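You operate a simulated robot arm through the tools that you are given. There is no shell and no other tool.

Carry out the task below with a simulated two-armed robot. There is one attempt and no reset: what you move stays moved.

Task
Water the seed tray, set both soil blocks in and shut the lid.
Fine: about 100 ml from the can, one block in each half, can back in its place. Set down upright: watering can, soil block.
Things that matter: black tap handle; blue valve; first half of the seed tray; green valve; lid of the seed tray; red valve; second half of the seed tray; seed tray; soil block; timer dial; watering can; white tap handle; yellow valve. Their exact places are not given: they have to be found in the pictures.

The check looks at the end state, three seconds after you hand in, the way a careful person would. Anything else that was tipped, shoved, dropped, spilled or broken makes it a failure. A push-on lid holds only when it is set on centred and level and pressed home; a screw cap is set on level and turned clockwise until tight.

Robot
Two 7-joint arms with two-finger parallel grippers on one trunk, on a base that drives. Base frame: it is fixed to the floor where the robot stands at the start and does not move with it; the origin is under the middle of the robot, x ahead of it, y to its left, z up. Lengths are in m, angles in degrees, forces in N, time in s.
The left shoulder is at the start at [0.05, 0.168, 1.182], the right one opposite. With the tool pointing down near the work surface each hand reaches from about 0.1 to 0.66 m from the robot's upright axis, wherever it stands, measured 20 degrees to its own side. Places, roughly: black tap handle [0.9, 1.1, 1.1]; blue valve [0.9, 0.8, 1]; first half of the seed tray [0.6, 0, 0.8]; green valve [0.9, 0.6, 1]; lid of the seed tray [0.6, 0, 0.9]; red valve [0.9, 0.7, 1]; second half of the seed tray [0.6, -0.1, 0.8]; timer dial [0.8, 1.1, 1.1]; white tap handle [0.9, 1.3, 1.1]; yellow valve [0.9, 0.9, 1]. Payload 1.57 kg a hand.
The tool frame of a hand sits at the grasp point between the pads (the TCP): z along the fingers, y along the line on which they close. The tips reach 0.03 m beyond it. The gripper opens to 0.08 m. The fingers are 0.017 m wide and 0.012 m thick; the gripper's body (0.04 by 0.082 m) begins 0.08 m behind the TCP.
Orientation is that of the tool frame in the base frame, as a unit quaternion [w, x, y, z]. With the fingers straight down and closing along the base's y, the tool's x points along the base's -x, its y along +y and its z along -z.

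Tools
- The arms move only by the tool send_rows. It takes "left_increments", "right_increments" or both (then of equal length, played together; a hand with none holds still); each is a list of rows, each a list of 7 numbers: the shift along the tool's x, y, z in m, then the turn, a rotation vector about the tool's x, y, z in degrees, then the gripper command, from -1 (shut) to 1 (fully open), values between in proportion. In form: [[x, y, z, ax, ay, az, claw], ...]. A call has 1 to 20 rows; each row is the pose to reach, as a shift and turn from the pose commanded when the call began, along the tool's axes at that moment. A row lasts 0.2 s, in which the tool goes at most 0.05 m and 8.6 degrees; a call with a longer step from one row to the next is refused whole, and so is a gripper value outside its range. Where a pose cannot be reached the arm comes as near as it can. A force on the tool above 90 N (or 10 N above the force at the start of the call, whichever is more), or a blocked arm, ends the call early, and 0.2 s more pass. The fingers move at their own pace (about 0.045 m/s each) and stop on an object; they squeeze with about 29 N. The grip force told is the motor's: it shows also when the fingers shut on nothing. Time passes only in rows, and 0.2 s behind the last, so rows that repeat a pose let the fingers close. The reply holds the time, the measured pose of the TCP, the force on the tool along the base axes, the opening and the grip force, in the units named above and with some noise, with the torque about the TCP (base axes, N m) and any sound that the robot's microphone picked up.
- Cameras (640 x 400 px; columns grow to the right, rows downward): "scene" is now at [0.1269, 0.0065, 1.3906]; the picture's right is [0.08, -1.00, 0.00], its down [-0.58, -0.05, -0.82] and it looks along [0.81, 0.07, -0.58] (base axes); focal length 257 px, centre (320, 200). "left" rides on the left gripper at [0.072, 0.007, -0.122] in its tool frame; the picture's right is [-0.09, 1.00, 0.00], its down [-0.84, -0.08, -0.54] and it looks along [-0.54, -0.05, 0.84] (tool axes); focal length 238 px, centre (320, 200). "right" rides on the right gripper at [0.072, -0.006, -0.122] in its tool frame; the picture's right is [0.09, 1.00, 0.00], its down [-0.84, 0.08, -0.54] and it looks along [-0.54, 0.05, 0.84] (tool axes); focal length 238 px, centre (320, 200).
- grab_frame(camera): a new picture of that camera. No time passes.
- raise_lower(by): slides the trunk up (or, below 0, down) by that many m; the arms and the scene camera ride with it, the base frame stays. It gives what a move gives, with no picture.
- base_move(legs): drives the robot by 1 to 6 legs, each [ahead, left, turn to the left] in m, m and degrees, along the robot's own axes; the way and the turn of a leg run together, so that a leg with both is an arc; at most 1.5 m and 180 degrees a leg. The arms and the cameras ride along, it lands a little off, and it stops where it bumps. It gives what a move gives.
- head_to(pan, tilt): turns the head with the scene camera to pan (to the left, within 80 degrees either way) and tilt (down, from -29 to 69), counted from straight ahead of the robot. It gives what a move gives.
- locate(camera, pixels): for up to 12 pixels [column, row] of the newest picture of that camera ("zoom" is the newest enlarged one), the place [x, y, z] in the base frame of the surface seen there, good to about 0.002 m. No time passes.
- zoom(camera, box): a new picture of the part [left, top, right, bottom] of that camera's present view, enlarged. No time passes.
- sign_off(): hands the job in; it is judged then, once.

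Leave the grippers open and the arms clear of the work at the hand-in unless told otherwise.

The tools are called after ">>>" as a command line: name --argument value ..., lists and objects as JSON in quotes. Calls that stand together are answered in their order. send_rows: Moves the arms, as the interface text tells. Its arguments: {"type":"object","properties":{"left_increments":{"type":"array","items":{"type":"array","items":{"type":"number"}}},"right_increments":{"type":"array","items":{"type":"array","items":{"type":"number"}}}},"required":[]} The other tools are called the same way: raise_lower (by) slides the trunk up or down; base_move (legs) drives the base; head_to (pan, tilt) turns the head that bears the scene camera; grab_frame (camera) takes a picture; locate (camera, pixels) gives the place of the surface under pixels of a picture; zoom (camera, box) takes an enlarged picture of a part of a camera's view; sign_off () hands the job in.

At the start:

```text
time_s: 0.0
left_ee_pos: [0.4779, 0.2997, 1.1443]
left_tcp_rot: [-0.001, 0.0, 1.0, 0.0]
left_wrist_force: [-0.7, -0.5, 0.8]
left_wrist_torque: [-0.03, 0.0, 0.01]
left_opening: 0.0799
left_gripper_force: 0.0
right_ee_pos: [0.4539, -0.1374, 1.1703]
right_tcp_rot: [0.001, 0.0, 1.0, 0.001]
right_wrist_force: [0.4, 0.2, 0.3]
right_wrist_torque: [-0.01, 0.0, 0.02]
right_opening: 0.08
right_gripper_force: 0.0
trunk travel left (down, up): [-0.35, 0.093]
robot x, y, heading: [0.0007, 0.0042, 0.3]
head pan, tilt: [4.7, 35.3]
```

scene: 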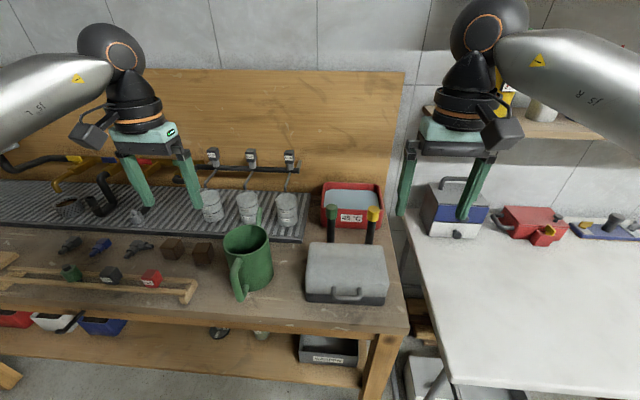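
right: 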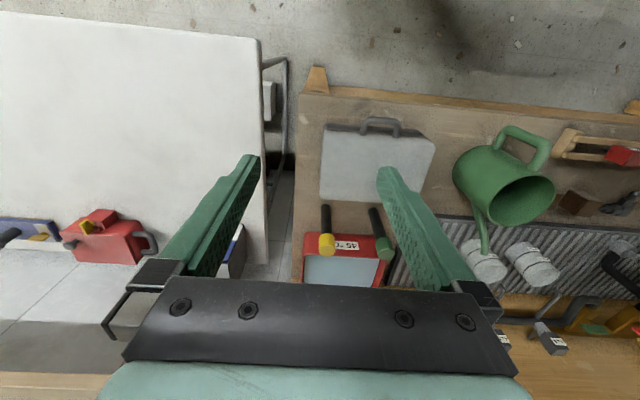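
left: 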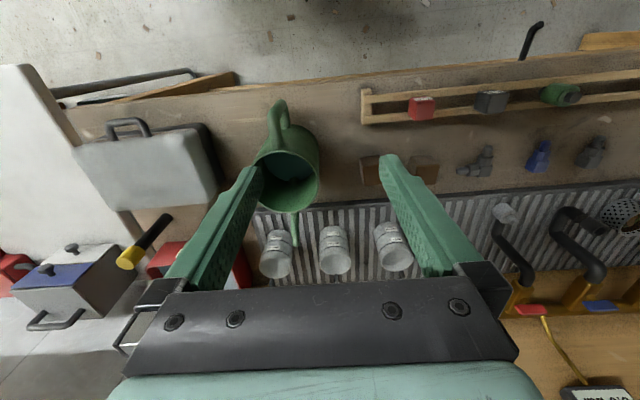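

I see the workbench with a green watering can at about (248,260), two brown blocks at (172,249) and (203,253), and a grey lidded box at (347,272). I'll zoom in for detail.

>>> zoom --camera "scene" --box '[200, 170, 420, 310]'

>>> zoom --camera "scene" --box '[0, 150, 230, 300]'

>>> zoom --camera "right" --box '[290, 80, 640, 300]'

```text
2.86 times, centred on (310, 240) of scene
```

zoom: 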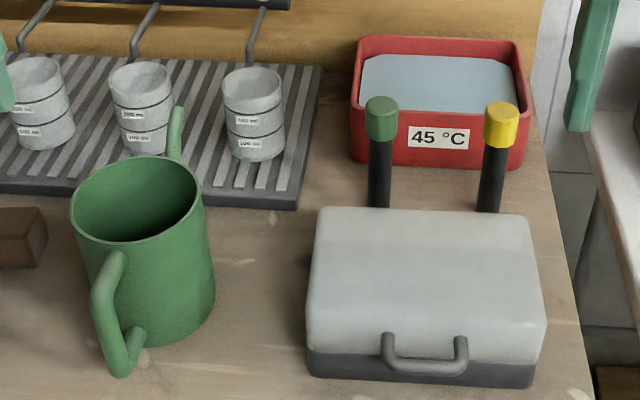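

```text
2.67 times, centred on (115, 225) of scene
```

zoom: 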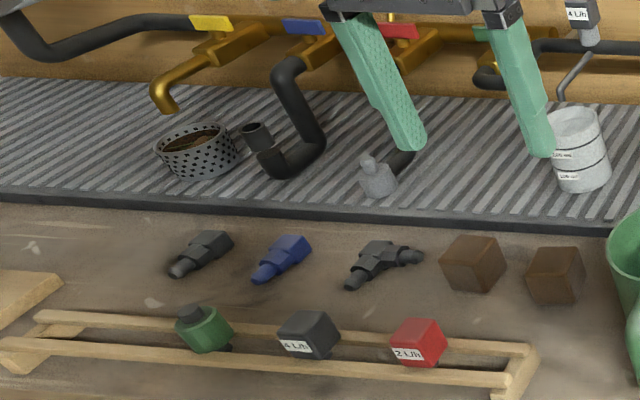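

```text
1.82 times, centred on (465, 190) of right
```

zoom: 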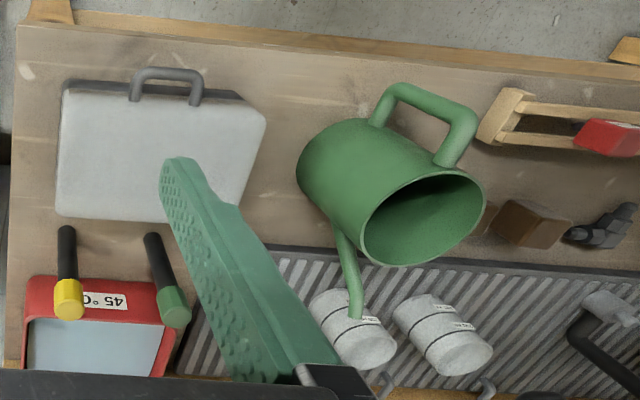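

I'll locate the box, its handle, the can and the blocks, and take closer looks at them.

>>> zoom --camera "scene" --box '[295, 190, 405, 310]'

>>> locate --camera "scene" --pixels '[[347, 262], [310, 245], [384, 247], [306, 290], [386, 290], [347, 298], [335, 290], [300, 310], [332, 212], [373, 215], [352, 195], [360, 290]]'

>>> zoom --camera "scene" --box '[200, 190, 310, 310]'

>>> locate --camera "scene" --pixels '[[247, 235], [225, 240], [270, 235], [247, 227], [250, 280], [240, 298], [237, 262], [262, 210], [172, 243], [203, 247], [172, 255], [203, 260]]'

```text
3.33 times, centred on (350, 250) of scene
```

zoom: 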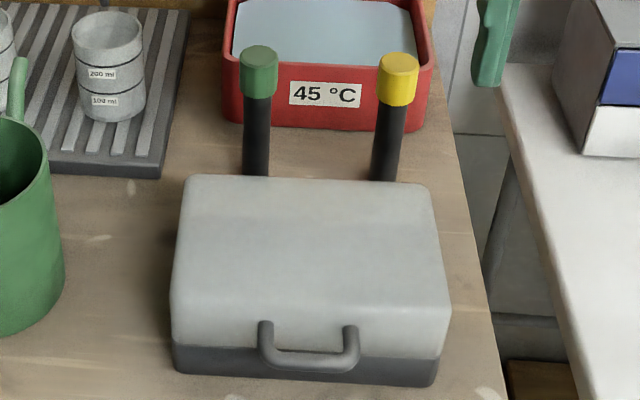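

```text
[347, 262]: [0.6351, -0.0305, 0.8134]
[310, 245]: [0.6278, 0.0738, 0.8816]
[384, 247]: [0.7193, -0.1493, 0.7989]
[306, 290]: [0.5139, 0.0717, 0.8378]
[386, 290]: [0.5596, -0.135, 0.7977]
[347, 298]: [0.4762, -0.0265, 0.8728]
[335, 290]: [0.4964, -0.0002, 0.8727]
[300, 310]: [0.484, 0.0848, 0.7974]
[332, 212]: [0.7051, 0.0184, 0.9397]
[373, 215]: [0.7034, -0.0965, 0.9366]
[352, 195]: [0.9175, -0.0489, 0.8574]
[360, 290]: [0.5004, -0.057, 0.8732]
```

```text
3.33 times, centred on (255, 250) of scene
```

zoom: 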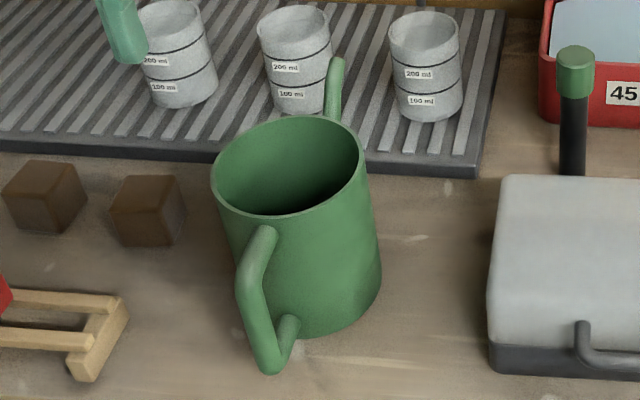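

```text
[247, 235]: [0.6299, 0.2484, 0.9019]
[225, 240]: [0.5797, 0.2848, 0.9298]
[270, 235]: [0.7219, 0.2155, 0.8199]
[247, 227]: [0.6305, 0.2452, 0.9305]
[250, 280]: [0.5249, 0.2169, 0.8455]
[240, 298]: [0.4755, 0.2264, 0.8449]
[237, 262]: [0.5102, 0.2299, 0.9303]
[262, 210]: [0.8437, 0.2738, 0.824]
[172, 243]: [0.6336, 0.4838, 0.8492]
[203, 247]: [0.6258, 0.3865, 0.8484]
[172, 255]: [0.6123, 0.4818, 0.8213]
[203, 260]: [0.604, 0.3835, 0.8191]
```

The point in the middle of the lid gave z=0.813, lower than expected, so I'll sample more points over the box.

>>> locate --camera "scene" --pixels '[[320, 250], [330, 250], [347, 250], [365, 250], [378, 252], [320, 270], [347, 270], [375, 270], [320, 282], [347, 280], [375, 282], [347, 245]]'

>>> locate --camera "right" --pixels '[[335, 140], [375, 150], [420, 150], [375, 180], [330, 180], [375, 130], [380, 122], [350, 198], [328, 205], [377, 215], [330, 250], [388, 255]]'

```text
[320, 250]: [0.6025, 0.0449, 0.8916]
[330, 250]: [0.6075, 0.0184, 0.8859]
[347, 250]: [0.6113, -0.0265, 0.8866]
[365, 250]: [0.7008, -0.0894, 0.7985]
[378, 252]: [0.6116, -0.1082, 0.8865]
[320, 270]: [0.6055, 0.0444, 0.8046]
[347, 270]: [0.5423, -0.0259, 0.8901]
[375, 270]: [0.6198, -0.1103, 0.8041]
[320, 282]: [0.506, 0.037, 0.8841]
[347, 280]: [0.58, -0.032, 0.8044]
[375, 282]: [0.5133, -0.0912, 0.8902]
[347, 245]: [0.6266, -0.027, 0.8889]
```

```text
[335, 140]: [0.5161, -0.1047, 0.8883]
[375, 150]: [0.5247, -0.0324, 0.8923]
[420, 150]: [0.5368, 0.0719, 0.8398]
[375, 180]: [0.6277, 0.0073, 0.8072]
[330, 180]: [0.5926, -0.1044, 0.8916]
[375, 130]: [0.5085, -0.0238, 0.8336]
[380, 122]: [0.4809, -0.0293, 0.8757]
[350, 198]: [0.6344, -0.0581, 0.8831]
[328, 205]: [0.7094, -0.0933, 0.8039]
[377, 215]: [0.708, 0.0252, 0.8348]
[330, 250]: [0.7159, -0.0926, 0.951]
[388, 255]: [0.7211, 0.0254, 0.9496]
```

The lid surface is see-through for the depth sensor at places; its top is at z≈0.889, handle at (0.48, -0.03, 0.875). I need to know if the lid is hinged, and whether the two posts behind it are in the way. I'll bring the right hand to the right-hand side, turned so its camera looks along +y.

>>> send_rows --right_increments '[[0, -0.015, 0.005, 0, 0, -8, 1], [-0.01, -0.03, 0.01, 0, 0, -16, 1], [-0.02, -0.05, 0.02, 0, 0, -24, 1], [-0.03, -0.07, 0.03, 0, 0, -32, 1], [-0.04, -0.09, 0.04, 0, 0, -40, 1], [-0.05, -0.11, 0.05, 0, 0, -48, 1], [-0.07, -0.13, 0.06, 0, 0, -56, 1], [-0.09, -0.15, 0.07, 0, 0, -64, 1], [-0.11, -0.16, 0.08, 0, 0, -72, 1], [-0.13, -0.16, 0.09, 0, 0, -80, 1], [-0.15, -0.16, 0.1, 0, 0, -88, 1], [-0.17, -0.16, 0.1, 0, 0, -90, 1], [-0.17, -0.16, 0.1, 0, 0, -90, 1]]'

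>>> grab_frame --camera "right"

>>> grab_frame --camera "scene"

```text
time_s: 2.8
left_ee_pos: [0.4779, 0.2988, 1.144]
left_tcp_rot: [0.0, 0.0, 1.0, 0.0]
left_wrist_force: [-0.5, -0.7, -0.2]
left_wrist_torque: [0.01, -0.01, -0.02]
left_opening: 0.0801
left_gripper_force: 0.1
right_ee_pos: [0.2915, -0.1244, 1.1049]
right_tcp_rot: [0.0, -0.707, 0.708, 0.0]
right_wrist_force: [0.6, -0.4, -1.1]
right_wrist_torque: [-0.01, -0.02, 0.03]
right_opening: 0.0801
right_gripper_force: 0.1
right hand out of reach, approached as far as the arm can: row 5, 6, 7, 8, 9, 10, 11, 12, 13
trunk travel left (down, up): [-0.35, 0.093]
robot x, y, heading: [-0.0015, -0.0038, -0.4]
head pan, tilt: [4.7, 35.3]
```

```text
taken
```

right: 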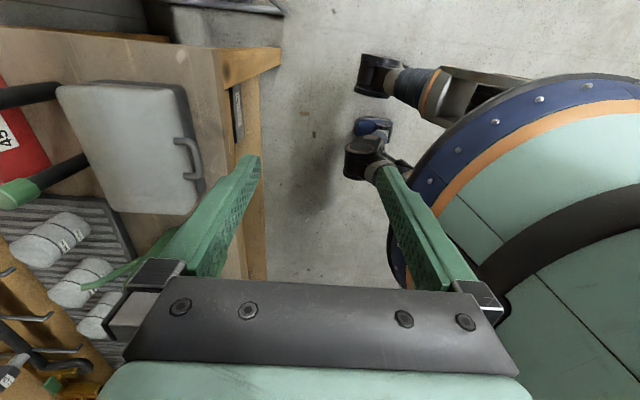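

```text
taken
```

scene: 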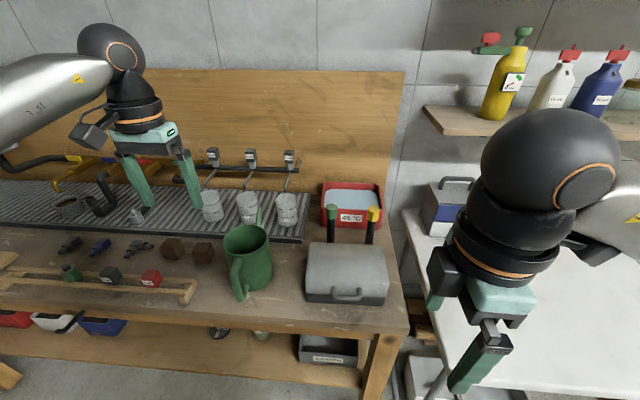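

>>> zoom --camera "right" --box '[0, 60, 240, 240]'

```text
2.22 times, centred on (120, 150) of right
```

zoom: 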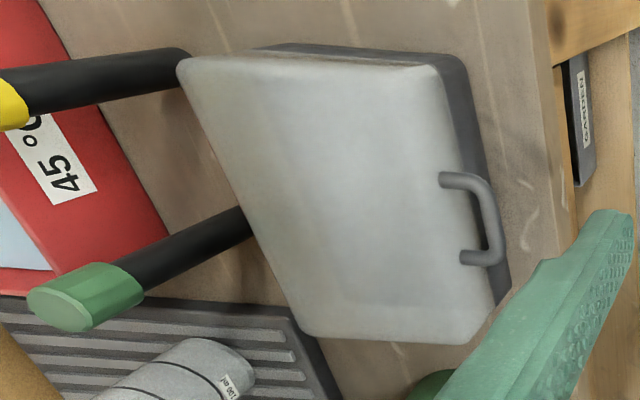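

The posts stand behind the tray. I'll turn the right hand back to its original orientation and bring it back to where it was, reading where the pose ends up.

>>> send_rows --right_increments '[[0, 0, 0, 0, 0, 8, 1], [0, 0, 0, 0, 0, 16, 1], [0, 0, 0, 0, 0, 24, 1], [0, 0, 0, 0, 0, 32, 1], [0, 0, 0, 0, 0, 40, 1], [0, 0, 0, 0, 0, 48, 1], [0, 0, 0, 0, 0, 56, 1], [0, 0, 0, 0, 0, 64, 1], [0, 0, 0, 0, 0, 72, 1], [0, 0, 0, 0, 0, 80, 1], [0, 0, 0, 0, 0, 88, 1], [0, 0, 0, 0, 0, 90, 1]]'

```text
time_s: 5.4
left_ee_pos: [0.4772, 0.2996, 1.1437]
left_tcp_rot: [0.001, 0.001, 1.0, 0.0]
left_wrist_force: [0.4, 0.0, 0.1]
left_wrist_torque: [-0.02, 0.02, 0.02]
left_opening: 0.0799
left_gripper_force: 0.1
right_ee_pos: [0.2987, -0.1126, 1.108]
right_tcp_rot: [0.0, 0.001, 1.0, 0.001]
right_wrist_force: [-0.2, -0.2, -1.1]
right_wrist_torque: [-0.03, 0.0, 0.01]
right_opening: 0.0801
right_gripper_force: 0.1
trunk travel left (down, up): [-0.35, 0.093]
robot x, y, heading: [-0.0013, -0.0002, -0.0]
head pan, tilt: [4.7, 35.3]
```

Back upright at (0.30,-0.11,1.11). Now I'll move over the tray and tilt the hand so its camera looks straight down / slightly back at the gap behind the lid.

>>> send_rows --right_increments '[[-0.04, 0, 0, 0, 7, 0, 1], [-0.08, 0, 0, 0, 14, 0, 1], [-0.12, 0, 0, 0, 21, 0, 1], [-0.16, 0.005, 0, 0, 28, 0, 1], [-0.2, 0.005, 0, 0, 35, 0, 1], [-0.24, 0.01, 0, 0, 42, 0, 1], [-0.28, 0.01, 0, 0, 45, 0, 1], [-0.28, 0.01, 0, 0, 45, 0, 1]]'

>>> grab_frame --camera "right"

>>> grab_frame --camera "left"

```text
time_s: 7.2
left_ee_pos: [0.4774, 0.2975, 1.1448]
left_tcp_rot: [0.001, 0.0, 1.0, 0.001]
left_wrist_force: [0.6, -1.3, -0.2]
left_wrist_torque: [0.01, -0.02, 0.0]
left_opening: 0.0801
left_gripper_force: 0.1
right_ee_pos: [0.4463, -0.1067, 1.0403]
right_tcp_rot: [-0.381, 0.0, 0.925, 0.002]
right_wrist_force: [-0.6, 0.2, 0.4]
right_wrist_torque: [0.02, -0.05, -0.05]
right_opening: 0.0799
right_gripper_force: 0.0
right hand out of reach, approached as far as the arm can: row 5, 6, 7, 8
trunk travel left (down, up): [-0.35, 0.093]
robot x, y, heading: [0.0028, -0.002, 0.1]
head pan, tilt: [4.7, 35.3]
```

```text
taken
```

right: 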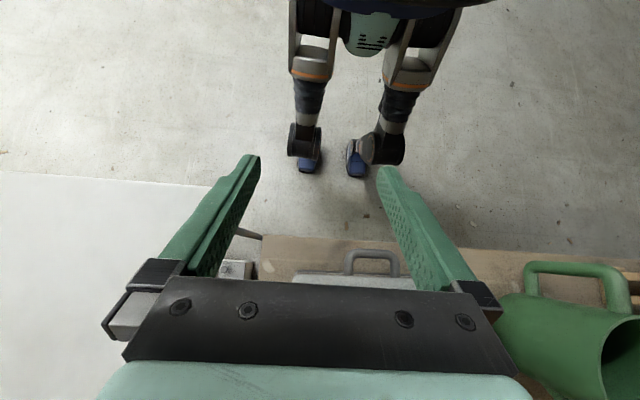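

```text
taken
```

left: 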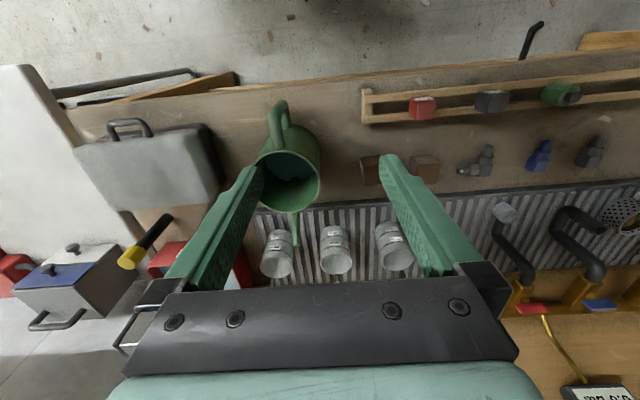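

The camera looks back too far. Let me zoom into the left hand's view of the tray side and can interior.

>>> zoom --camera "left" --box '[60, 90, 260, 290]'

>>> zoom --camera "left" --box '[230, 90, 350, 290]'

>>> locate --camera "left" --pixels '[[290, 165], [290, 190], [285, 180], [300, 205], [260, 160], [315, 155], [295, 215], [281, 105], [272, 125], [290, 135], [296, 240], [290, 150]]'

```text
2.00 times, centred on (160, 190) of left
```

zoom: 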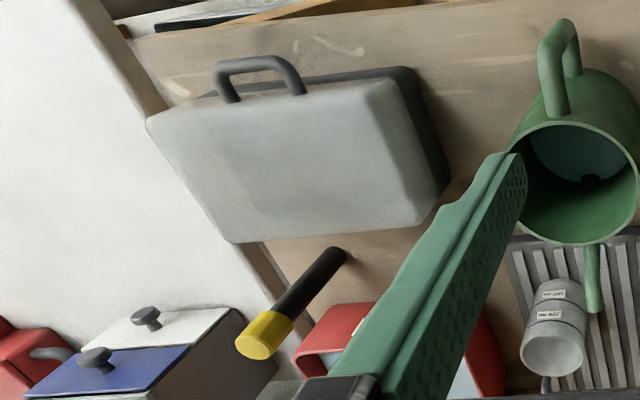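

```text
2.00 times, centred on (290, 190) of left
```

zoom: 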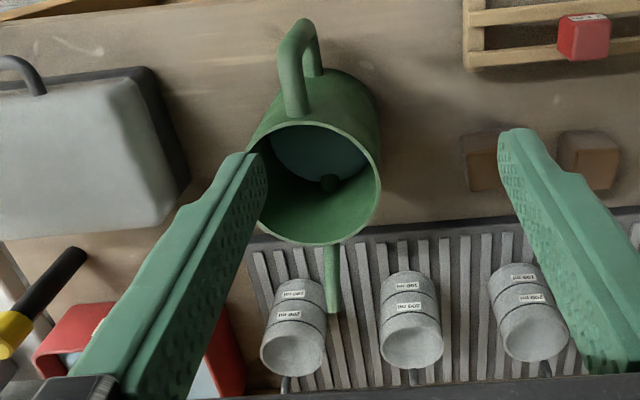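

```text
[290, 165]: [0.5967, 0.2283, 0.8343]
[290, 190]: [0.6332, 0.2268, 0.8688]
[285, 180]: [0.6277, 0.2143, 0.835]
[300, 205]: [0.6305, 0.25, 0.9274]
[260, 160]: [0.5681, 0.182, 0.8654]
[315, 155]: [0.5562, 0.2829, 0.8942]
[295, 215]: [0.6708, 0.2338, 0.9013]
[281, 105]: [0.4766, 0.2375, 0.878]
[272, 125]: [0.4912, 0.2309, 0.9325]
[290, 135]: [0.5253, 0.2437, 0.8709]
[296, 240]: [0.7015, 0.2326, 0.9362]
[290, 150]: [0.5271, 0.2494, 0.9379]
```

The can holds water with its surface near z=0.834 (rim 0.938). Now I'll measure the lid's back edge and the post bases.

>>> locate --camera "left" --pixels '[[167, 209], [190, 205], [150, 208], [205, 195], [165, 220], [167, 215], [133, 250], [128, 258], [215, 185], [213, 160], [110, 128], [140, 126]]'

>>> zoom --camera "left" --box '[60, 100, 230, 230]'

```text
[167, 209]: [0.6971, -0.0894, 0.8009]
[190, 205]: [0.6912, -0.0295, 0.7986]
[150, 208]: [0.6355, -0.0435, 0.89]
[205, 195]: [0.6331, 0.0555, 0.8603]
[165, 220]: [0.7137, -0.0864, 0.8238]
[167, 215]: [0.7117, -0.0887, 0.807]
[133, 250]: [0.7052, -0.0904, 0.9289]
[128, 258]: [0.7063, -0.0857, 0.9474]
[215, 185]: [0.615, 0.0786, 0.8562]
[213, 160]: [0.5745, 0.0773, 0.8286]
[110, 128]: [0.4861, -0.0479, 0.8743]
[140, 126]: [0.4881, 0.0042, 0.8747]
```

```text
3.08 times, centred on (145, 165) of left
```

zoom: 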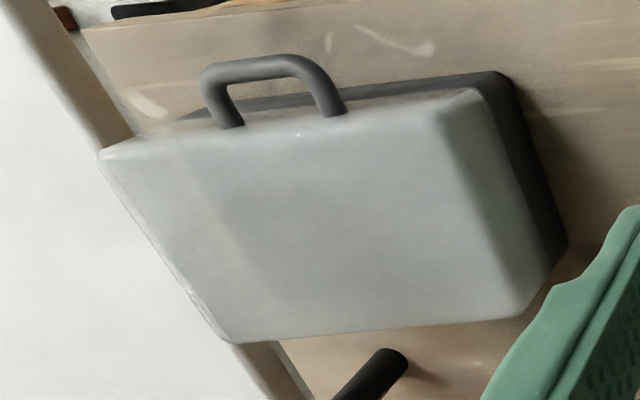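

The lid looks hinged at its back edge (x≈0.64), posts about 0.06 m behind it. The can stands at about (0.58, 0.235), with its handle towards the robot. I'll first untilt the right hand.

>>> send_rows --right_increments '[[0.02, -0.01, 0.01, 0, -8, 0, 1], [0.04, -0.02, 0.02, 0, -16, 0, 1], [0.06, -0.03, 0.03, 0, -24, 0, 1], [0.078, -0.03, 0.035, 0, -32, 0, 1], [0.078, -0.03, 0.035, 0, -40, 0, 1], [0.078, -0.03, 0.035, 0, -45, 0, 1], [0.078, -0.03, 0.035, 0, -45, 0, 1]]'

```text
time_s: 8.8
left_ee_pos: [0.4776, 0.2987, 1.1439]
left_tcp_rot: [0.0, 0.0, 1.0, 0.0]
left_wrist_force: [0.5, 0.5, 1.0]
left_wrist_torque: [0.0, 0.01, 0.0]
left_opening: 0.0803
left_gripper_force: 0.1
right_ee_pos: [0.3671, -0.1328, 1.0716]
right_tcp_rot: [0.002, 0.001, 1.0, 0.001]
right_wrist_force: [0.0, -0.2, 0.5]
right_wrist_torque: [0.01, 0.0, 0.01]
right_opening: 0.0799
right_gripper_force: 0.0
trunk travel left (down, up): [-0.35, 0.093]
robot x, y, heading: [0.0008, -0.0025, 0.1]
head pan, tilt: [4.7, 35.3]
```

Now yaw the right hand +90° so that its fingers will close along x (then z once pitched up).

>>> send_rows --right_increments '[[0, 0, 0, 0, 0, 8, 1], [0, 0, 0, 0, 0, 16, 1], [0, 0, 0, 0, 0, 24, 1], [0, 0, 0, 0, 0, 32, 1], [0, 0, 0, 0, 0, 40, 1], [0, 0, 0, 0, 0, 48, 1], [0, 0, 0, 0, 0, 56, 1], [0, 0, 0, 0, 0, 64, 1], [0, 0, 0, 0, 0, 72, 1], [0, 0, 0, 0, 0, 80, 1], [0, 0, 0, 0, 0, 88, 1], [0, 0, 0, 0, 0, 90, 1]]'

```text
time_s: 11.4
left_ee_pos: [0.4776, 0.299, 1.1448]
left_tcp_rot: [-0.001, 0.0, 1.0, 0.0]
left_wrist_force: [-0.1, 0.1, -0.1]
left_wrist_torque: [0.03, -0.01, 0.01]
left_opening: 0.0802
left_gripper_force: 0.1
right_ee_pos: [0.3677, -0.1317, 1.0715]
right_tcp_rot: [0.0, 0.709, 0.706, 0.0]
right_wrist_force: [-0.2, 0.2, 0.0]
right_wrist_torque: [0.01, 0.0, -0.01]
right_opening: 0.08
right_gripper_force: 0.1
trunk travel left (down, up): [-0.35, 0.093]
robot x, y, heading: [-0.0024, 0.0014, -0.1]
head pan, tilt: [4.7, 35.3]
```

Orientation is right (tool x along +y). Now pitch the fingers up to point nearly forward (10° below horizontal) while moving toward the front of the tray handle.

>>> send_rows --right_increments '[[0.01, 0, 0.0, -8, 0, 0, 1], [0.02, 0, 0.01, -16, 0, 0, 1], [0.03, 0, 0.02, -24, 0, 0, 1], [0.04, 0, 0.03, -32, 0, 0, 1], [0.05, 0, 0.04, -40, 0, 0, 1], [0.06, 0.0, 0.05, -48, 0, 0, 1], [0.08, 0.01, 0.07, -56, 0, 0, 1], [0.09, 0.01, 0.09, -64, 0, 0, 1], [0.1, 0.01, 0.11, -72, 0, 0, 1], [0.105, 0.01, 0.12, -80, 0, 0, 1], [0.105, 0.01, 0.12, -80, 0, 0, 1]]'

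>>> grab_frame --camera "scene"

>>> grab_frame --camera "right"

```text
time_s: 13.8
left_ee_pos: [0.4789, 0.2982, 1.1432]
left_tcp_rot: [0.0, 0.001, 1.0, 0.0]
left_wrist_force: [1.2, 0.1, 0.2]
left_wrist_torque: [0.0, 0.0, -0.01]
left_opening: 0.08
left_gripper_force: 0.1
right_ee_pos: [0.3945, -0.0338, 0.9625]
right_tcp_rot: [0.473, 0.544, 0.516, 0.462]
right_wrist_force: [-0.2, -0.1, 0.3]
right_wrist_torque: [-0.03, 0.0, -0.03]
right_opening: 0.08
right_gripper_force: 0.1
trunk travel left (down, up): [-0.35, 0.093]
robot x, y, heading: [-0.0001, 0.001, -0.3]
head pan, tilt: [4.7, 35.3]
```

```text
taken
```

scene: 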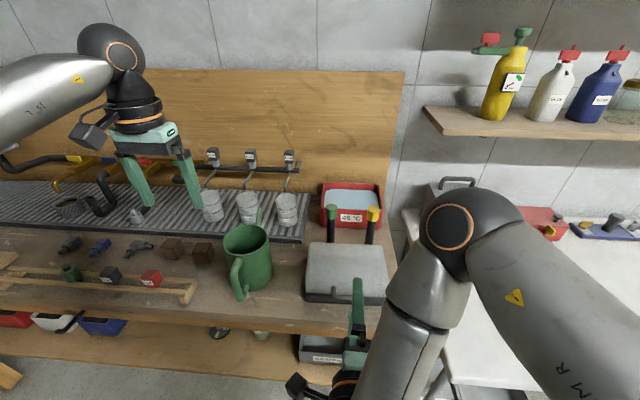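

```text
taken
```

right: 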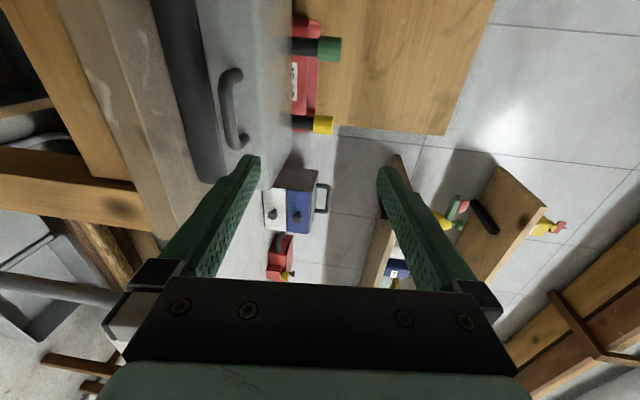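

The hand points at the handle now. In the right picture the handle loop is near (232,108); I'll locate points on it.

>>> zoom --camera "right" --box '[130, 20, 350, 180]'

>>> locate --camera "right" --pixels '[[226, 100], [226, 115], [230, 130], [228, 85], [238, 73], [243, 140], [222, 108], [200, 100], [190, 60], [255, 90], [213, 60], [265, 60]]'

```text
2.50 times, centred on (240, 100) of right
```

zoom: 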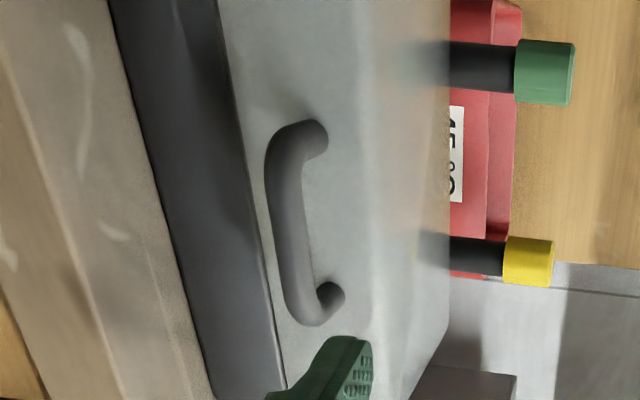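

```text
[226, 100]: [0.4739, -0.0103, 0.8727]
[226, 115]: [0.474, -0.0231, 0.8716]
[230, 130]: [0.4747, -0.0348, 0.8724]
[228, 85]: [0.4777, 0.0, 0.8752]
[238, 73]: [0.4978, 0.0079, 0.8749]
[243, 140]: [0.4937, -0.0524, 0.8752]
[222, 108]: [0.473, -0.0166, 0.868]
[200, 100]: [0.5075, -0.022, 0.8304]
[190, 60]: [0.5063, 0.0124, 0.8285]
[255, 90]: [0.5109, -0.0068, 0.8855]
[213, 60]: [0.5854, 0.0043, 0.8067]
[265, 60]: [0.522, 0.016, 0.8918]
```

Handle bar is centred near (0.479, -0.025, 0.869), gap to lid face ≈0.025 m. I'll hold a moment to see whether the pose has settled.

>>> send_rows --right_increments '[[0, 0, 0, 0, 0, 0, 1], [0, 0, 0, 0, 0, 0, 1], [0, 0, 0, 0, 0, 0, 1]]'

```text
time_s: 14.6
left_ee_pos: [0.4781, 0.2996, 1.1447]
left_tcp_rot: [0.0, -0.001, 1.0, 0.0]
left_wrist_force: [-0.8, 0.0, 0.1]
left_wrist_torque: [0.01, 0.01, -0.02]
left_opening: 0.0802
left_gripper_force: 0.1
right_ee_pos: [0.3959, -0.0338, 0.9637]
right_tcp_rot: [0.475, 0.542, 0.516, 0.461]
right_wrist_force: [0.1, 0.8, 0.0]
right_wrist_torque: [0.01, 0.01, 0.0]
right_opening: 0.08
right_gripper_force: 0.1
trunk travel left (down, up): [-0.35, 0.093]
robot x, y, heading: [-0.0018, -0.0045, 0.1]
head pan, tilt: [4.7, 35.3]
```

Settled. I'll lower to handle height with a smaller opening, stopping short of the handle.

>>> send_rows --right_increments '[[0.003, -0.03, 0.01, 0, 0, 0, 0.4], [0.006, -0.06, 0.02, 0, 0, 0, 0.4], [0.009, -0.086, 0.03, 0, 0, 0, 0.4], [0.009, -0.086, 0.034, 0, 0, 0, 0.4], [0.009, -0.086, 0.034, 0, 0, 0, 0.4]]'

>>> grab_frame --camera "right"

```text
time_s: 15.8
left_ee_pos: [0.4765, 0.299, 1.1441]
left_tcp_rot: [0.0, 0.0, 1.0, 0.001]
left_wrist_force: [0.4, 1.1, 0.2]
left_wrist_torque: [0.03, -0.01, 0.01]
left_opening: 0.0801
left_gripper_force: 0.1
right_ee_pos: [0.3932, -0.0105, 0.8723]
right_tcp_rot: [0.456, 0.543, 0.54, 0.453]
right_wrist_force: [-0.2, -0.8, 0.2]
right_wrist_torque: [0.01, -0.02, 0.01]
right_opening: 0.0562
right_gripper_force: 0.1
right hand out of reach, approached as far as the arm can: row 3, 4, 5
trunk travel left (down, up): [-0.35, 0.093]
robot x, y, heading: [0.002, 0.0014, -0.2]
head pan, tilt: [4.7, 35.3]
```

```text
taken
```

right: 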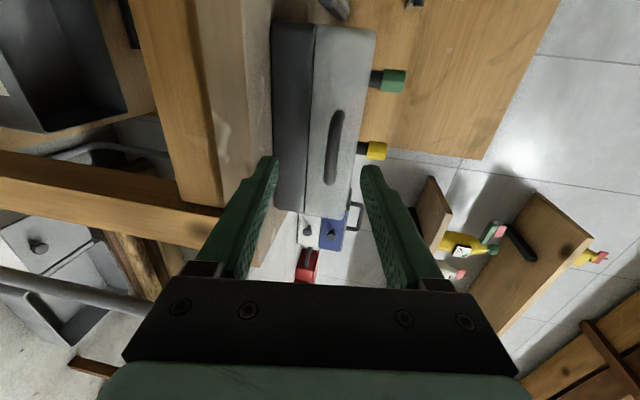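

The arm is cramped here. I'll back the base up by 0.10 m for room to work with a horizontal hand.

>>> base_move --legs '[[-0.1, 0, 0]]'

```text
time_s: 16.9
left_ee_pos: [0.3759, 0.2999, 1.1436]
left_tcp_rot: [0.0, -0.001, 1.0, 0.0]
left_wrist_force: [0.4, -0.2, 0.4]
left_wrist_torque: [0.03, -0.03, 0.01]
left_opening: 0.0801
left_gripper_force: 0.1
right_ee_pos: [0.2928, -0.0108, 0.8733]
right_tcp_rot: [0.455, 0.543, 0.541, 0.453]
right_wrist_force: [0.8, -0.2, -0.3]
right_wrist_torque: [0.01, -0.01, -0.04]
right_opening: 0.0557
right_gripper_force: 0.1
trunk travel left (down, up): [-0.35, 0.093]
robot x, y, heading: [-0.1011, 0.0005, -0.0]
head pan, tilt: [4.7, 35.3]
```

Now move forward to just in front of the handle: TCP (0.44, -0.025, 0.876).

>>> send_rows --right_increments '[[-0.005, 0.008, 0.04, 0, 0, 0, 0.4], [-0.01, 0.016, 0.08, 0, 0, 0, 0.4], [-0.014, 0.024, 0.12, 0, 0, 0, 0.4], [-0.014, 0.029, 0.144, 0, 0, 0, 0.4], [-0.014, 0.029, 0.144, 0, 0, 0, 0.4]]'

>>> grab_frame --camera "right"

>>> grab_frame --camera "scene"

```text
time_s: 18.1
left_ee_pos: [0.377, 0.3003, 1.1451]
left_tcp_rot: [0.0, -0.001, 1.0, 0.0]
left_wrist_force: [0.2, -0.5, 0.2]
left_wrist_torque: [-0.02, 0.0, -0.01]
left_opening: 0.0802
left_gripper_force: 0.2
right_ee_pos: [0.4374, -0.0083, 0.8903]
right_tcp_rot: [0.456, 0.547, 0.54, 0.448]
right_wrist_force: [-0.8, 0.2, 0.1]
right_wrist_torque: [-0.01, -0.01, -0.02]
right_opening: 0.0562
right_gripper_force: 0.1
right hand out of reach, approached as far as the arm can: row 1, 2, 3, 4, 5
trunk travel left (down, up): [-0.35, 0.093]
robot x, y, heading: [-0.101, 0.0046, -0.0]
head pan, tilt: [4.7, 35.3]
```

```text
taken
```

right: 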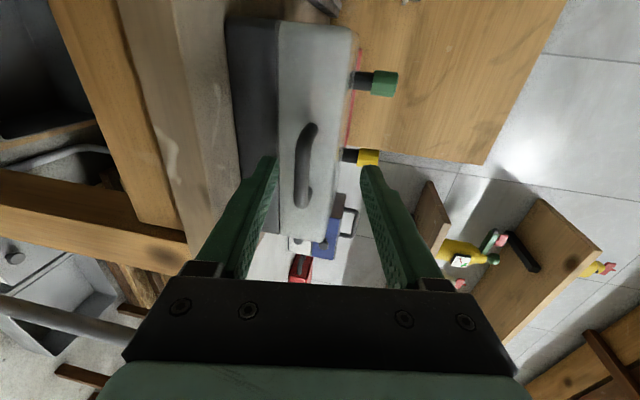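

```text
taken
```

scene: 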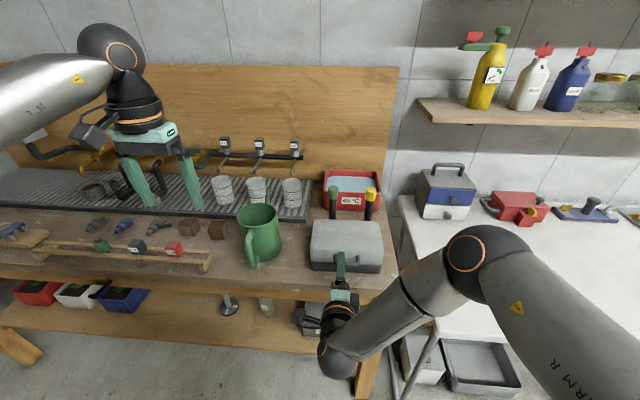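

A joint limit keeps the hand at y≈-0.01, z≈0.89. Yawing the hand 20° left (coming from the right shoulder side) should relax it, since fingers close vertically anyway.

>>> send_rows --right_increments '[[-0.004, -0.004, -0.01, 0, 5, -1, 0.4], [-0.008, -0.008, -0.01, 0, 10, -2, 0.4], [-0.012, -0.012, -0.01, 0, 15, -2.6, 0.4], [-0.017, -0.017, 0.0, 0, 20, -3.5, 0.4], [-0.017, -0.017, 0.0, 0, 20, -3.5, 0.4]]'

>>> grab_frame --camera "right"

```text
time_s: 19.4
left_ee_pos: [0.3762, 0.2999, 1.1444]
left_tcp_rot: [0.0, -0.001, 1.0, -0.001]
left_wrist_force: [-0.3, -0.2, 0.6]
left_wrist_torque: [-0.01, -0.01, -0.02]
left_opening: 0.0799
left_gripper_force: 0.0
right_ee_pos: [0.3977, 0.0683, 0.9599]
right_tcp_rot: [0.377, 0.458, 0.625, 0.508]
right_wrist_force: [-0.4, 0.7, -0.1]
right_wrist_torque: [0.0, -0.02, 0.0]
right_opening: 0.0565
right_gripper_force: 0.0
right hand out of reach, approached as far as the arm can: row 1, 2, 3, 4, 5
trunk travel left (down, up): [-0.35, 0.093]
robot x, y, heading: [-0.1042, 0.0016, -0.1]
head pan, tilt: [4.7, 35.3]
```

```text
taken
```

right: 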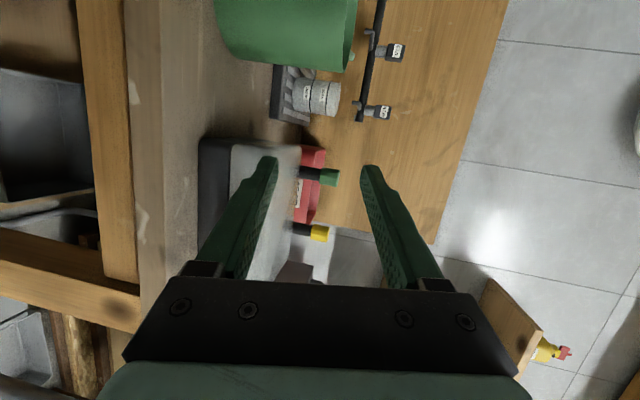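

That went the wrong way. Simpler plan: come from straight above with fingers closing along x, one finger through the loop. I'll return the hand to pointing down (yaw 90°) near (0.40, -0.03, 1.04).

>>> send_rows --right_increments '[[-0.01, 0.008, -0.005, 7.8, -1.15, 1.47, 0.4], [-0.02, 0.016, -0.01, 15.6, -2.3, 2.94, 0.4], [-0.03, 0.024, -0.015, 23.4, -3.45, 4.4, 0.4], [-0.04, 0.032, -0.02, 31.2, -4.6, 5.9, 0.4], [-0.05, 0.04, -0.025, 39, -5.75, 7.35, 0.4], [-0.06, 0.048, -0.03, 46.8, -6.9, 8.8, 0.4], [-0.07, 0.056, -0.035, 54.6, -8.05, 10.3, 0.4], [-0.08, 0.064, -0.04, 62.4, -9.2, 11.8, 0.4], [-0.09, 0.068, -0.043, 70.2, -10.35, 13.2, 0.4], [-0.096, 0.072, -0.045, 77.9, -11.5, 14.7, 0.4], [-0.096, 0.072, -0.045, 77.9, -11.5, 14.7, 0.4]]'

```text
time_s: 21.8
left_ee_pos: [0.376, 0.2992, 1.1444]
left_tcp_rot: [0.001, -0.001, 1.0, 0.001]
left_wrist_force: [-0.2, 0.6, 0.8]
left_wrist_torque: [0.03, 0.0, 0.04]
left_opening: 0.0797
left_gripper_force: 0.0
right_ee_pos: [0.3943, -0.0269, 1.0396]
right_tcp_rot: [-0.001, 0.707, 0.707, -0.001]
right_wrist_force: [-0.4, 1.0, -0.4]
right_wrist_torque: [-0.03, -0.01, 0.0]
right_opening: 0.0562
right_gripper_force: 0.0
trunk travel left (down, up): [-0.35, 0.093]
robot x, y, heading: [-0.1021, 0.0013, 0.1]
head pan, tilt: [4.7, 35.3]
```

Good. Drive forward 0.10 m again so the opened lid stays within reach.

>>> base_move --legs '[[0.1, 0, 0]]'

>>> grab_frame --camera "right"

>>> grab_frame --camera "scene"

```text
time_s: 22.9
left_ee_pos: [0.4755, 0.2984, 1.1439]
left_tcp_rot: [0.0, 0.0, 1.0, 0.0]
left_wrist_force: [0.3, 0.1, -0.3]
left_wrist_torque: [-0.01, 0.03, 0.01]
left_opening: 0.0798
left_gripper_force: 0.0
right_ee_pos: [0.4937, -0.0284, 1.0381]
right_tcp_rot: [-0.001, 0.707, 0.707, 0.0]
right_wrist_force: [0.6, 0.1, 0.7]
right_wrist_torque: [0.02, 0.04, -0.02]
right_opening: 0.0557
right_gripper_force: 0.0
trunk travel left (down, up): [-0.35, 0.093]
robot x, y, heading: [-0.0013, -0.0025, 0.4]
head pan, tilt: [4.7, 35.3]
```

```text
taken
```

right: 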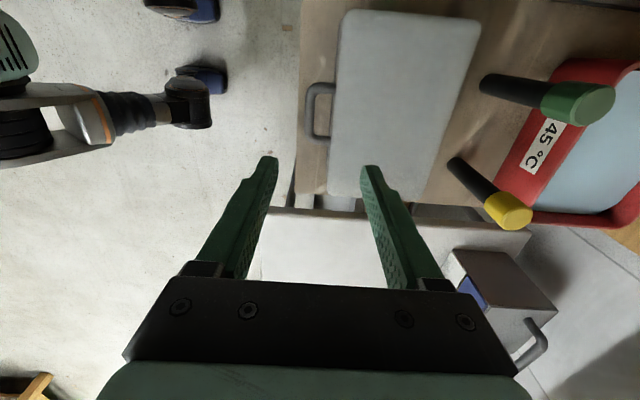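

```text
taken
```

scene: 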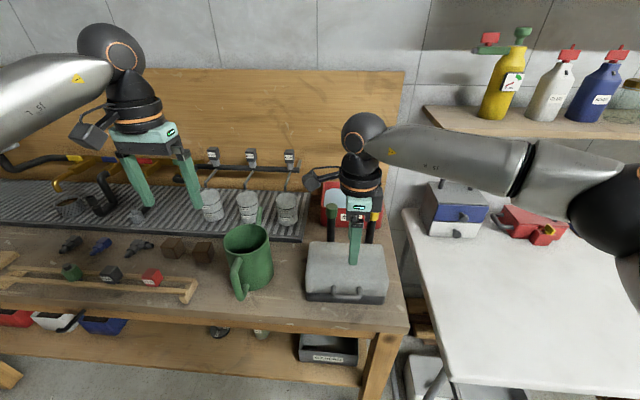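

Excellent top view. Handle loop at (318,110), lid's back edge from (478,25) to (435,195), posts beyond. Zoom and locate.

>>> zoom --camera "right" --box '[280, 0, 540, 230]'

>>> locate --camera "right" --pixels '[[310, 110], [325, 86], [325, 136], [320, 110], [327, 110], [337, 110], [484, 85], [455, 163], [460, 100], [440, 180], [472, 40], [330, 170]]'

```text
1.74 times, centred on (410, 115) of right
```

zoom: 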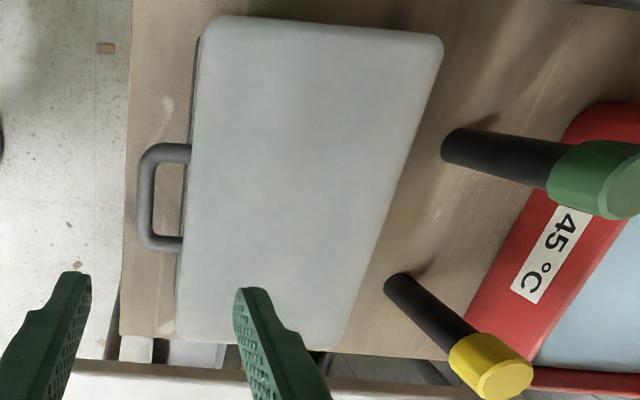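

```text
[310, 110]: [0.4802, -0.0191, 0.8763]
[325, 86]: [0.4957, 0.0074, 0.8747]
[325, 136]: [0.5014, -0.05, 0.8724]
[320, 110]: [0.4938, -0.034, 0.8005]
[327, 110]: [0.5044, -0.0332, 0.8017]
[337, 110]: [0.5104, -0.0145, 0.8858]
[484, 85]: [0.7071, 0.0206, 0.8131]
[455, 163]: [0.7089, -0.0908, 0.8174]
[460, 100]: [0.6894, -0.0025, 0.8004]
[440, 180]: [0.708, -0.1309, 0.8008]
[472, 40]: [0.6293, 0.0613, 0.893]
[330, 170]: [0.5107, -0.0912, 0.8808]
```

Slot between bar and lid is x≈0.485–0.507. I'll lower to z=0.93 above the handle with a 24 mm opening and then check alignment.

>>> send_rows --right_increments '[[0.003, -0.008, 0.03, 0, 0, 0, -0.4], [0.006, -0.0157, 0.06, 0, 0, 0, -0.4], [0.006, -0.0157, 0.09, 0, 0, 0, -0.4], [0.006, -0.0157, 0.108, 0, 0, 0, -0.4], [0.006, -0.0157, 0.108, 0, 0, 0, -0.4], [0.006, -0.0157, 0.108, 0, 0, 0, -0.4]]'

>>> grab_frame --camera "right"

>>> zoom --camera "scene" --box '[290, 190, 410, 310]'

```text
time_s: 24.3
left_ee_pos: [0.4753, 0.3, 1.1444]
left_tcp_rot: [0.0, 0.0, 1.0, 0.0]
left_wrist_force: [-0.5, 0.3, -0.3]
left_wrist_torque: [-0.02, 0.0, 0.0]
left_opening: 0.08
left_gripper_force: 0.1
right_ee_pos: [0.4781, -0.0209, 0.932]
right_tcp_rot: [-0.001, 0.707, 0.707, -0.001]
right_wrist_force: [-0.4, -0.5, -0.5]
right_wrist_torque: [0.0, -0.01, -0.01]
right_opening: 0.0239
right_gripper_force: 0.1
trunk travel left (down, up): [-0.35, 0.093]
robot x, y, heading: [0.0001, 0.0029, -0.2]
head pan, tilt: [4.7, 35.3]
```

```text
taken
```

right: 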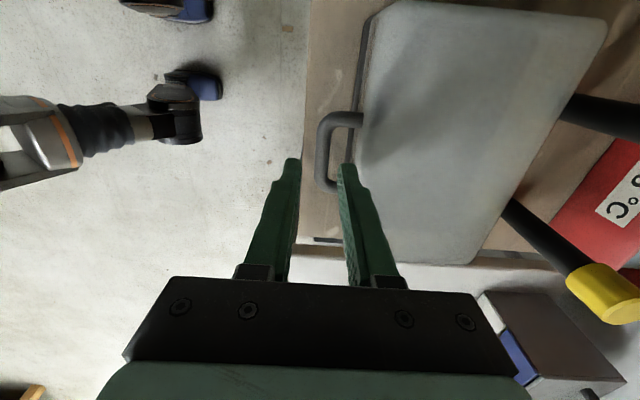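

```text
3.33 times, centred on (350, 250) of scene
```

zoom: 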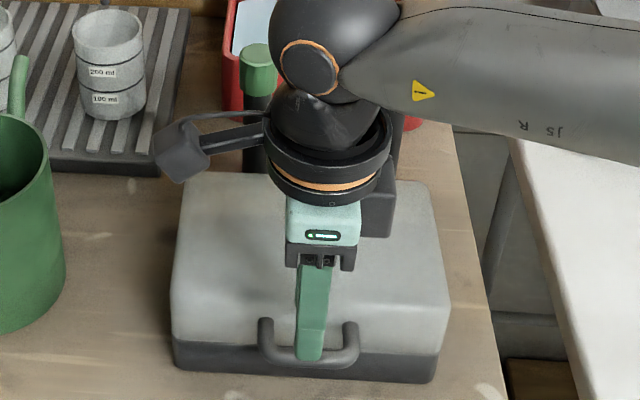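

Aligned over the middle of the handle. Lowering slowly to TCP z≈0.878.

>>> send_rows --right_increments '[[0, 0, 0.015, 0, 0, 0, -0.4], [0, 0, 0.025, 0, 0, 0, -0.4], [0, 0, 0.033, 0, 0, 0, -0.4], [0, 0, 0.04, 0, 0, 0, -0.4], [0, 0, 0.047, 0, 0, 0, -0.4], [0, 0, 0.053, 0, 0, 0, -0.4], [0, 0, 0.053, 0, 0, 0, -0.4]]'

>>> grab_frame --camera "right"

>>> zoom --camera "scene" --box '[290, 190, 410, 310]'

```text
time_s: 25.9
left_ee_pos: [0.4743, 0.3, 1.1441]
left_tcp_rot: [0.001, 0.0, 1.0, 0.0]
left_wrist_force: [0.1, 0.6, 0.2]
left_wrist_torque: [0.01, -0.03, -0.03]
left_opening: 0.0799
left_gripper_force: 0.0
right_ee_pos: [0.4761, -0.021, 0.8774]
right_tcp_rot: [0.0, 0.707, 0.707, 0.0]
right_wrist_force: [0.5, 0.7, 0.1]
right_wrist_torque: [0.0, -0.01, -0.01]
right_opening: 0.0239
right_gripper_force: 0.1
trunk travel left (down, up): [-0.35, 0.093]
robot x, y, heading: [-0.006, -0.0028, 0.0]
head pan, tilt: [4.7, 35.3]
```

```text
taken
```

right: 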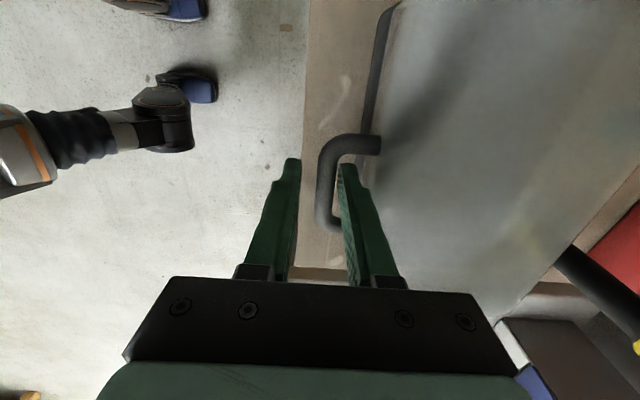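

```text
3.33 times, centred on (350, 250) of scene
```

zoom: 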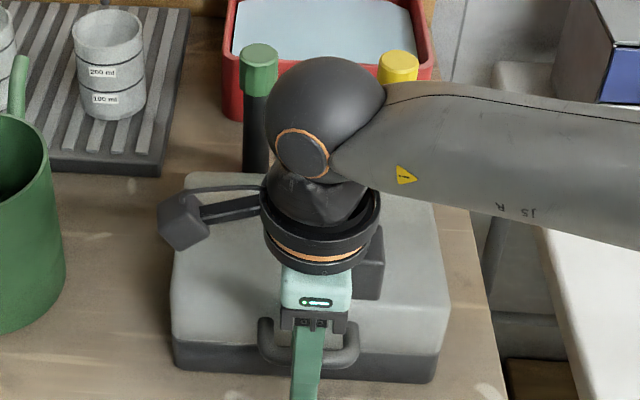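

The inner finger is in the loop with no contact force. Close the gripper on the bar.

>>> send_rows --right_increments '[[0, 0, 0, 0, 0, 0, -1], [0, 0, 0, 0, 0, 0, -1], [0, 0, 0, 0, 0, 0, -1], [0, 0, 0, 0, 0, 0, -1]]'

```text
time_s: 26.9
left_ee_pos: [0.4746, 0.2998, 1.1443]
left_tcp_rot: [-0.001, 0.0, 1.0, 0.0]
left_wrist_force: [-0.2, 0.4, 0.5]
left_wrist_torque: [0.01, 0.02, -0.03]
left_opening: 0.08
left_gripper_force: 0.1
right_ee_pos: [0.4761, -0.0212, 0.8789]
right_tcp_rot: [0.0, 0.707, 0.707, 0.0]
right_wrist_force: [0.2, 1.6, -0.5]
right_wrist_torque: [-0.01, -0.02, 0.35]
right_opening: 0.0111
right_gripper_force: 29.5
trunk travel left (down, up): [-0.35, 0.093]
robot x, y, heading: [-0.0018, 0.001, -0.1]
head pan, tilt: [4.7, 35.3]
```

Gripped the 11 mm bar. Test lift: small arc about the assumed hinge (x≈0.64, z≈0.838), 10° open.

>>> send_rows --right_increments '[[0, 0.002, -0.009, 0, 0, 0, -1], [0, 0.004, -0.018, 0, 0, 0, -1], [0, 0.008, -0.028, 0, 0, 0, -1], [0, 0.008, -0.028, 0, 0, 0, -1]]'

>>> grab_frame --camera "left"

>>> grab_frame --camera "scene"

```text
time_s: 27.9
left_ee_pos: [0.4741, 0.2985, 1.1443]
left_tcp_rot: [0.001, 0.0, 1.0, 0.0]
left_wrist_force: [0.7, -0.4, -0.4]
left_wrist_torque: [-0.01, 0.01, 0.02]
left_opening: 0.0798
left_gripper_force: 0.1
right_ee_pos: [0.485, -0.0217, 0.9072]
right_tcp_rot: [0.0, 0.708, 0.707, 0.0]
right_wrist_force: [-0.3, -0.2, -0.4]
right_wrist_torque: [0.16, 0.05, 0.07]
right_opening: 0.0112
right_gripper_force: 28.2
trunk travel left (down, up): [-0.35, 0.093]
robot x, y, heading: [-0.0034, 0.0012, 0.3]
head pan, tilt: [4.7, 35.3]
```

```text
taken
```

left: 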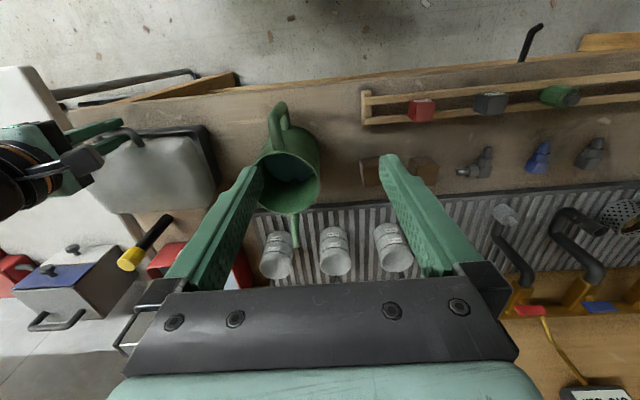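

```text
taken
```

scene: 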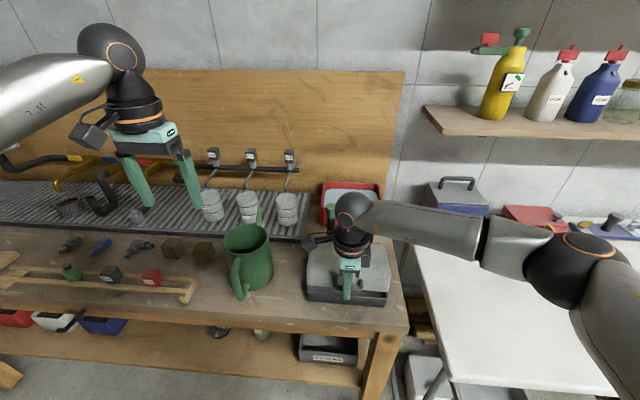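

>>> zoom --camera "left" --box '[60, 90, 240, 230]'

>>> zoom --camera "scene" --box '[290, 190, 410, 310]'

```text
2.86 times, centred on (150, 160) of left
```

zoom: 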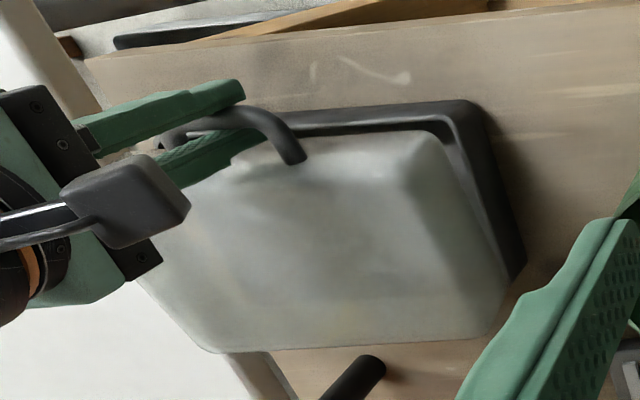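

```text
3.33 times, centred on (350, 250) of scene
```

zoom: 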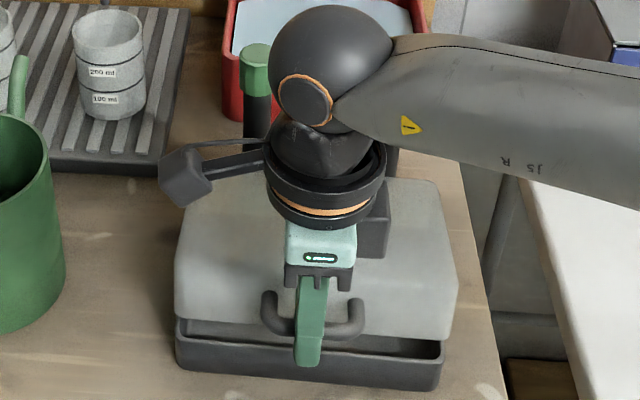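

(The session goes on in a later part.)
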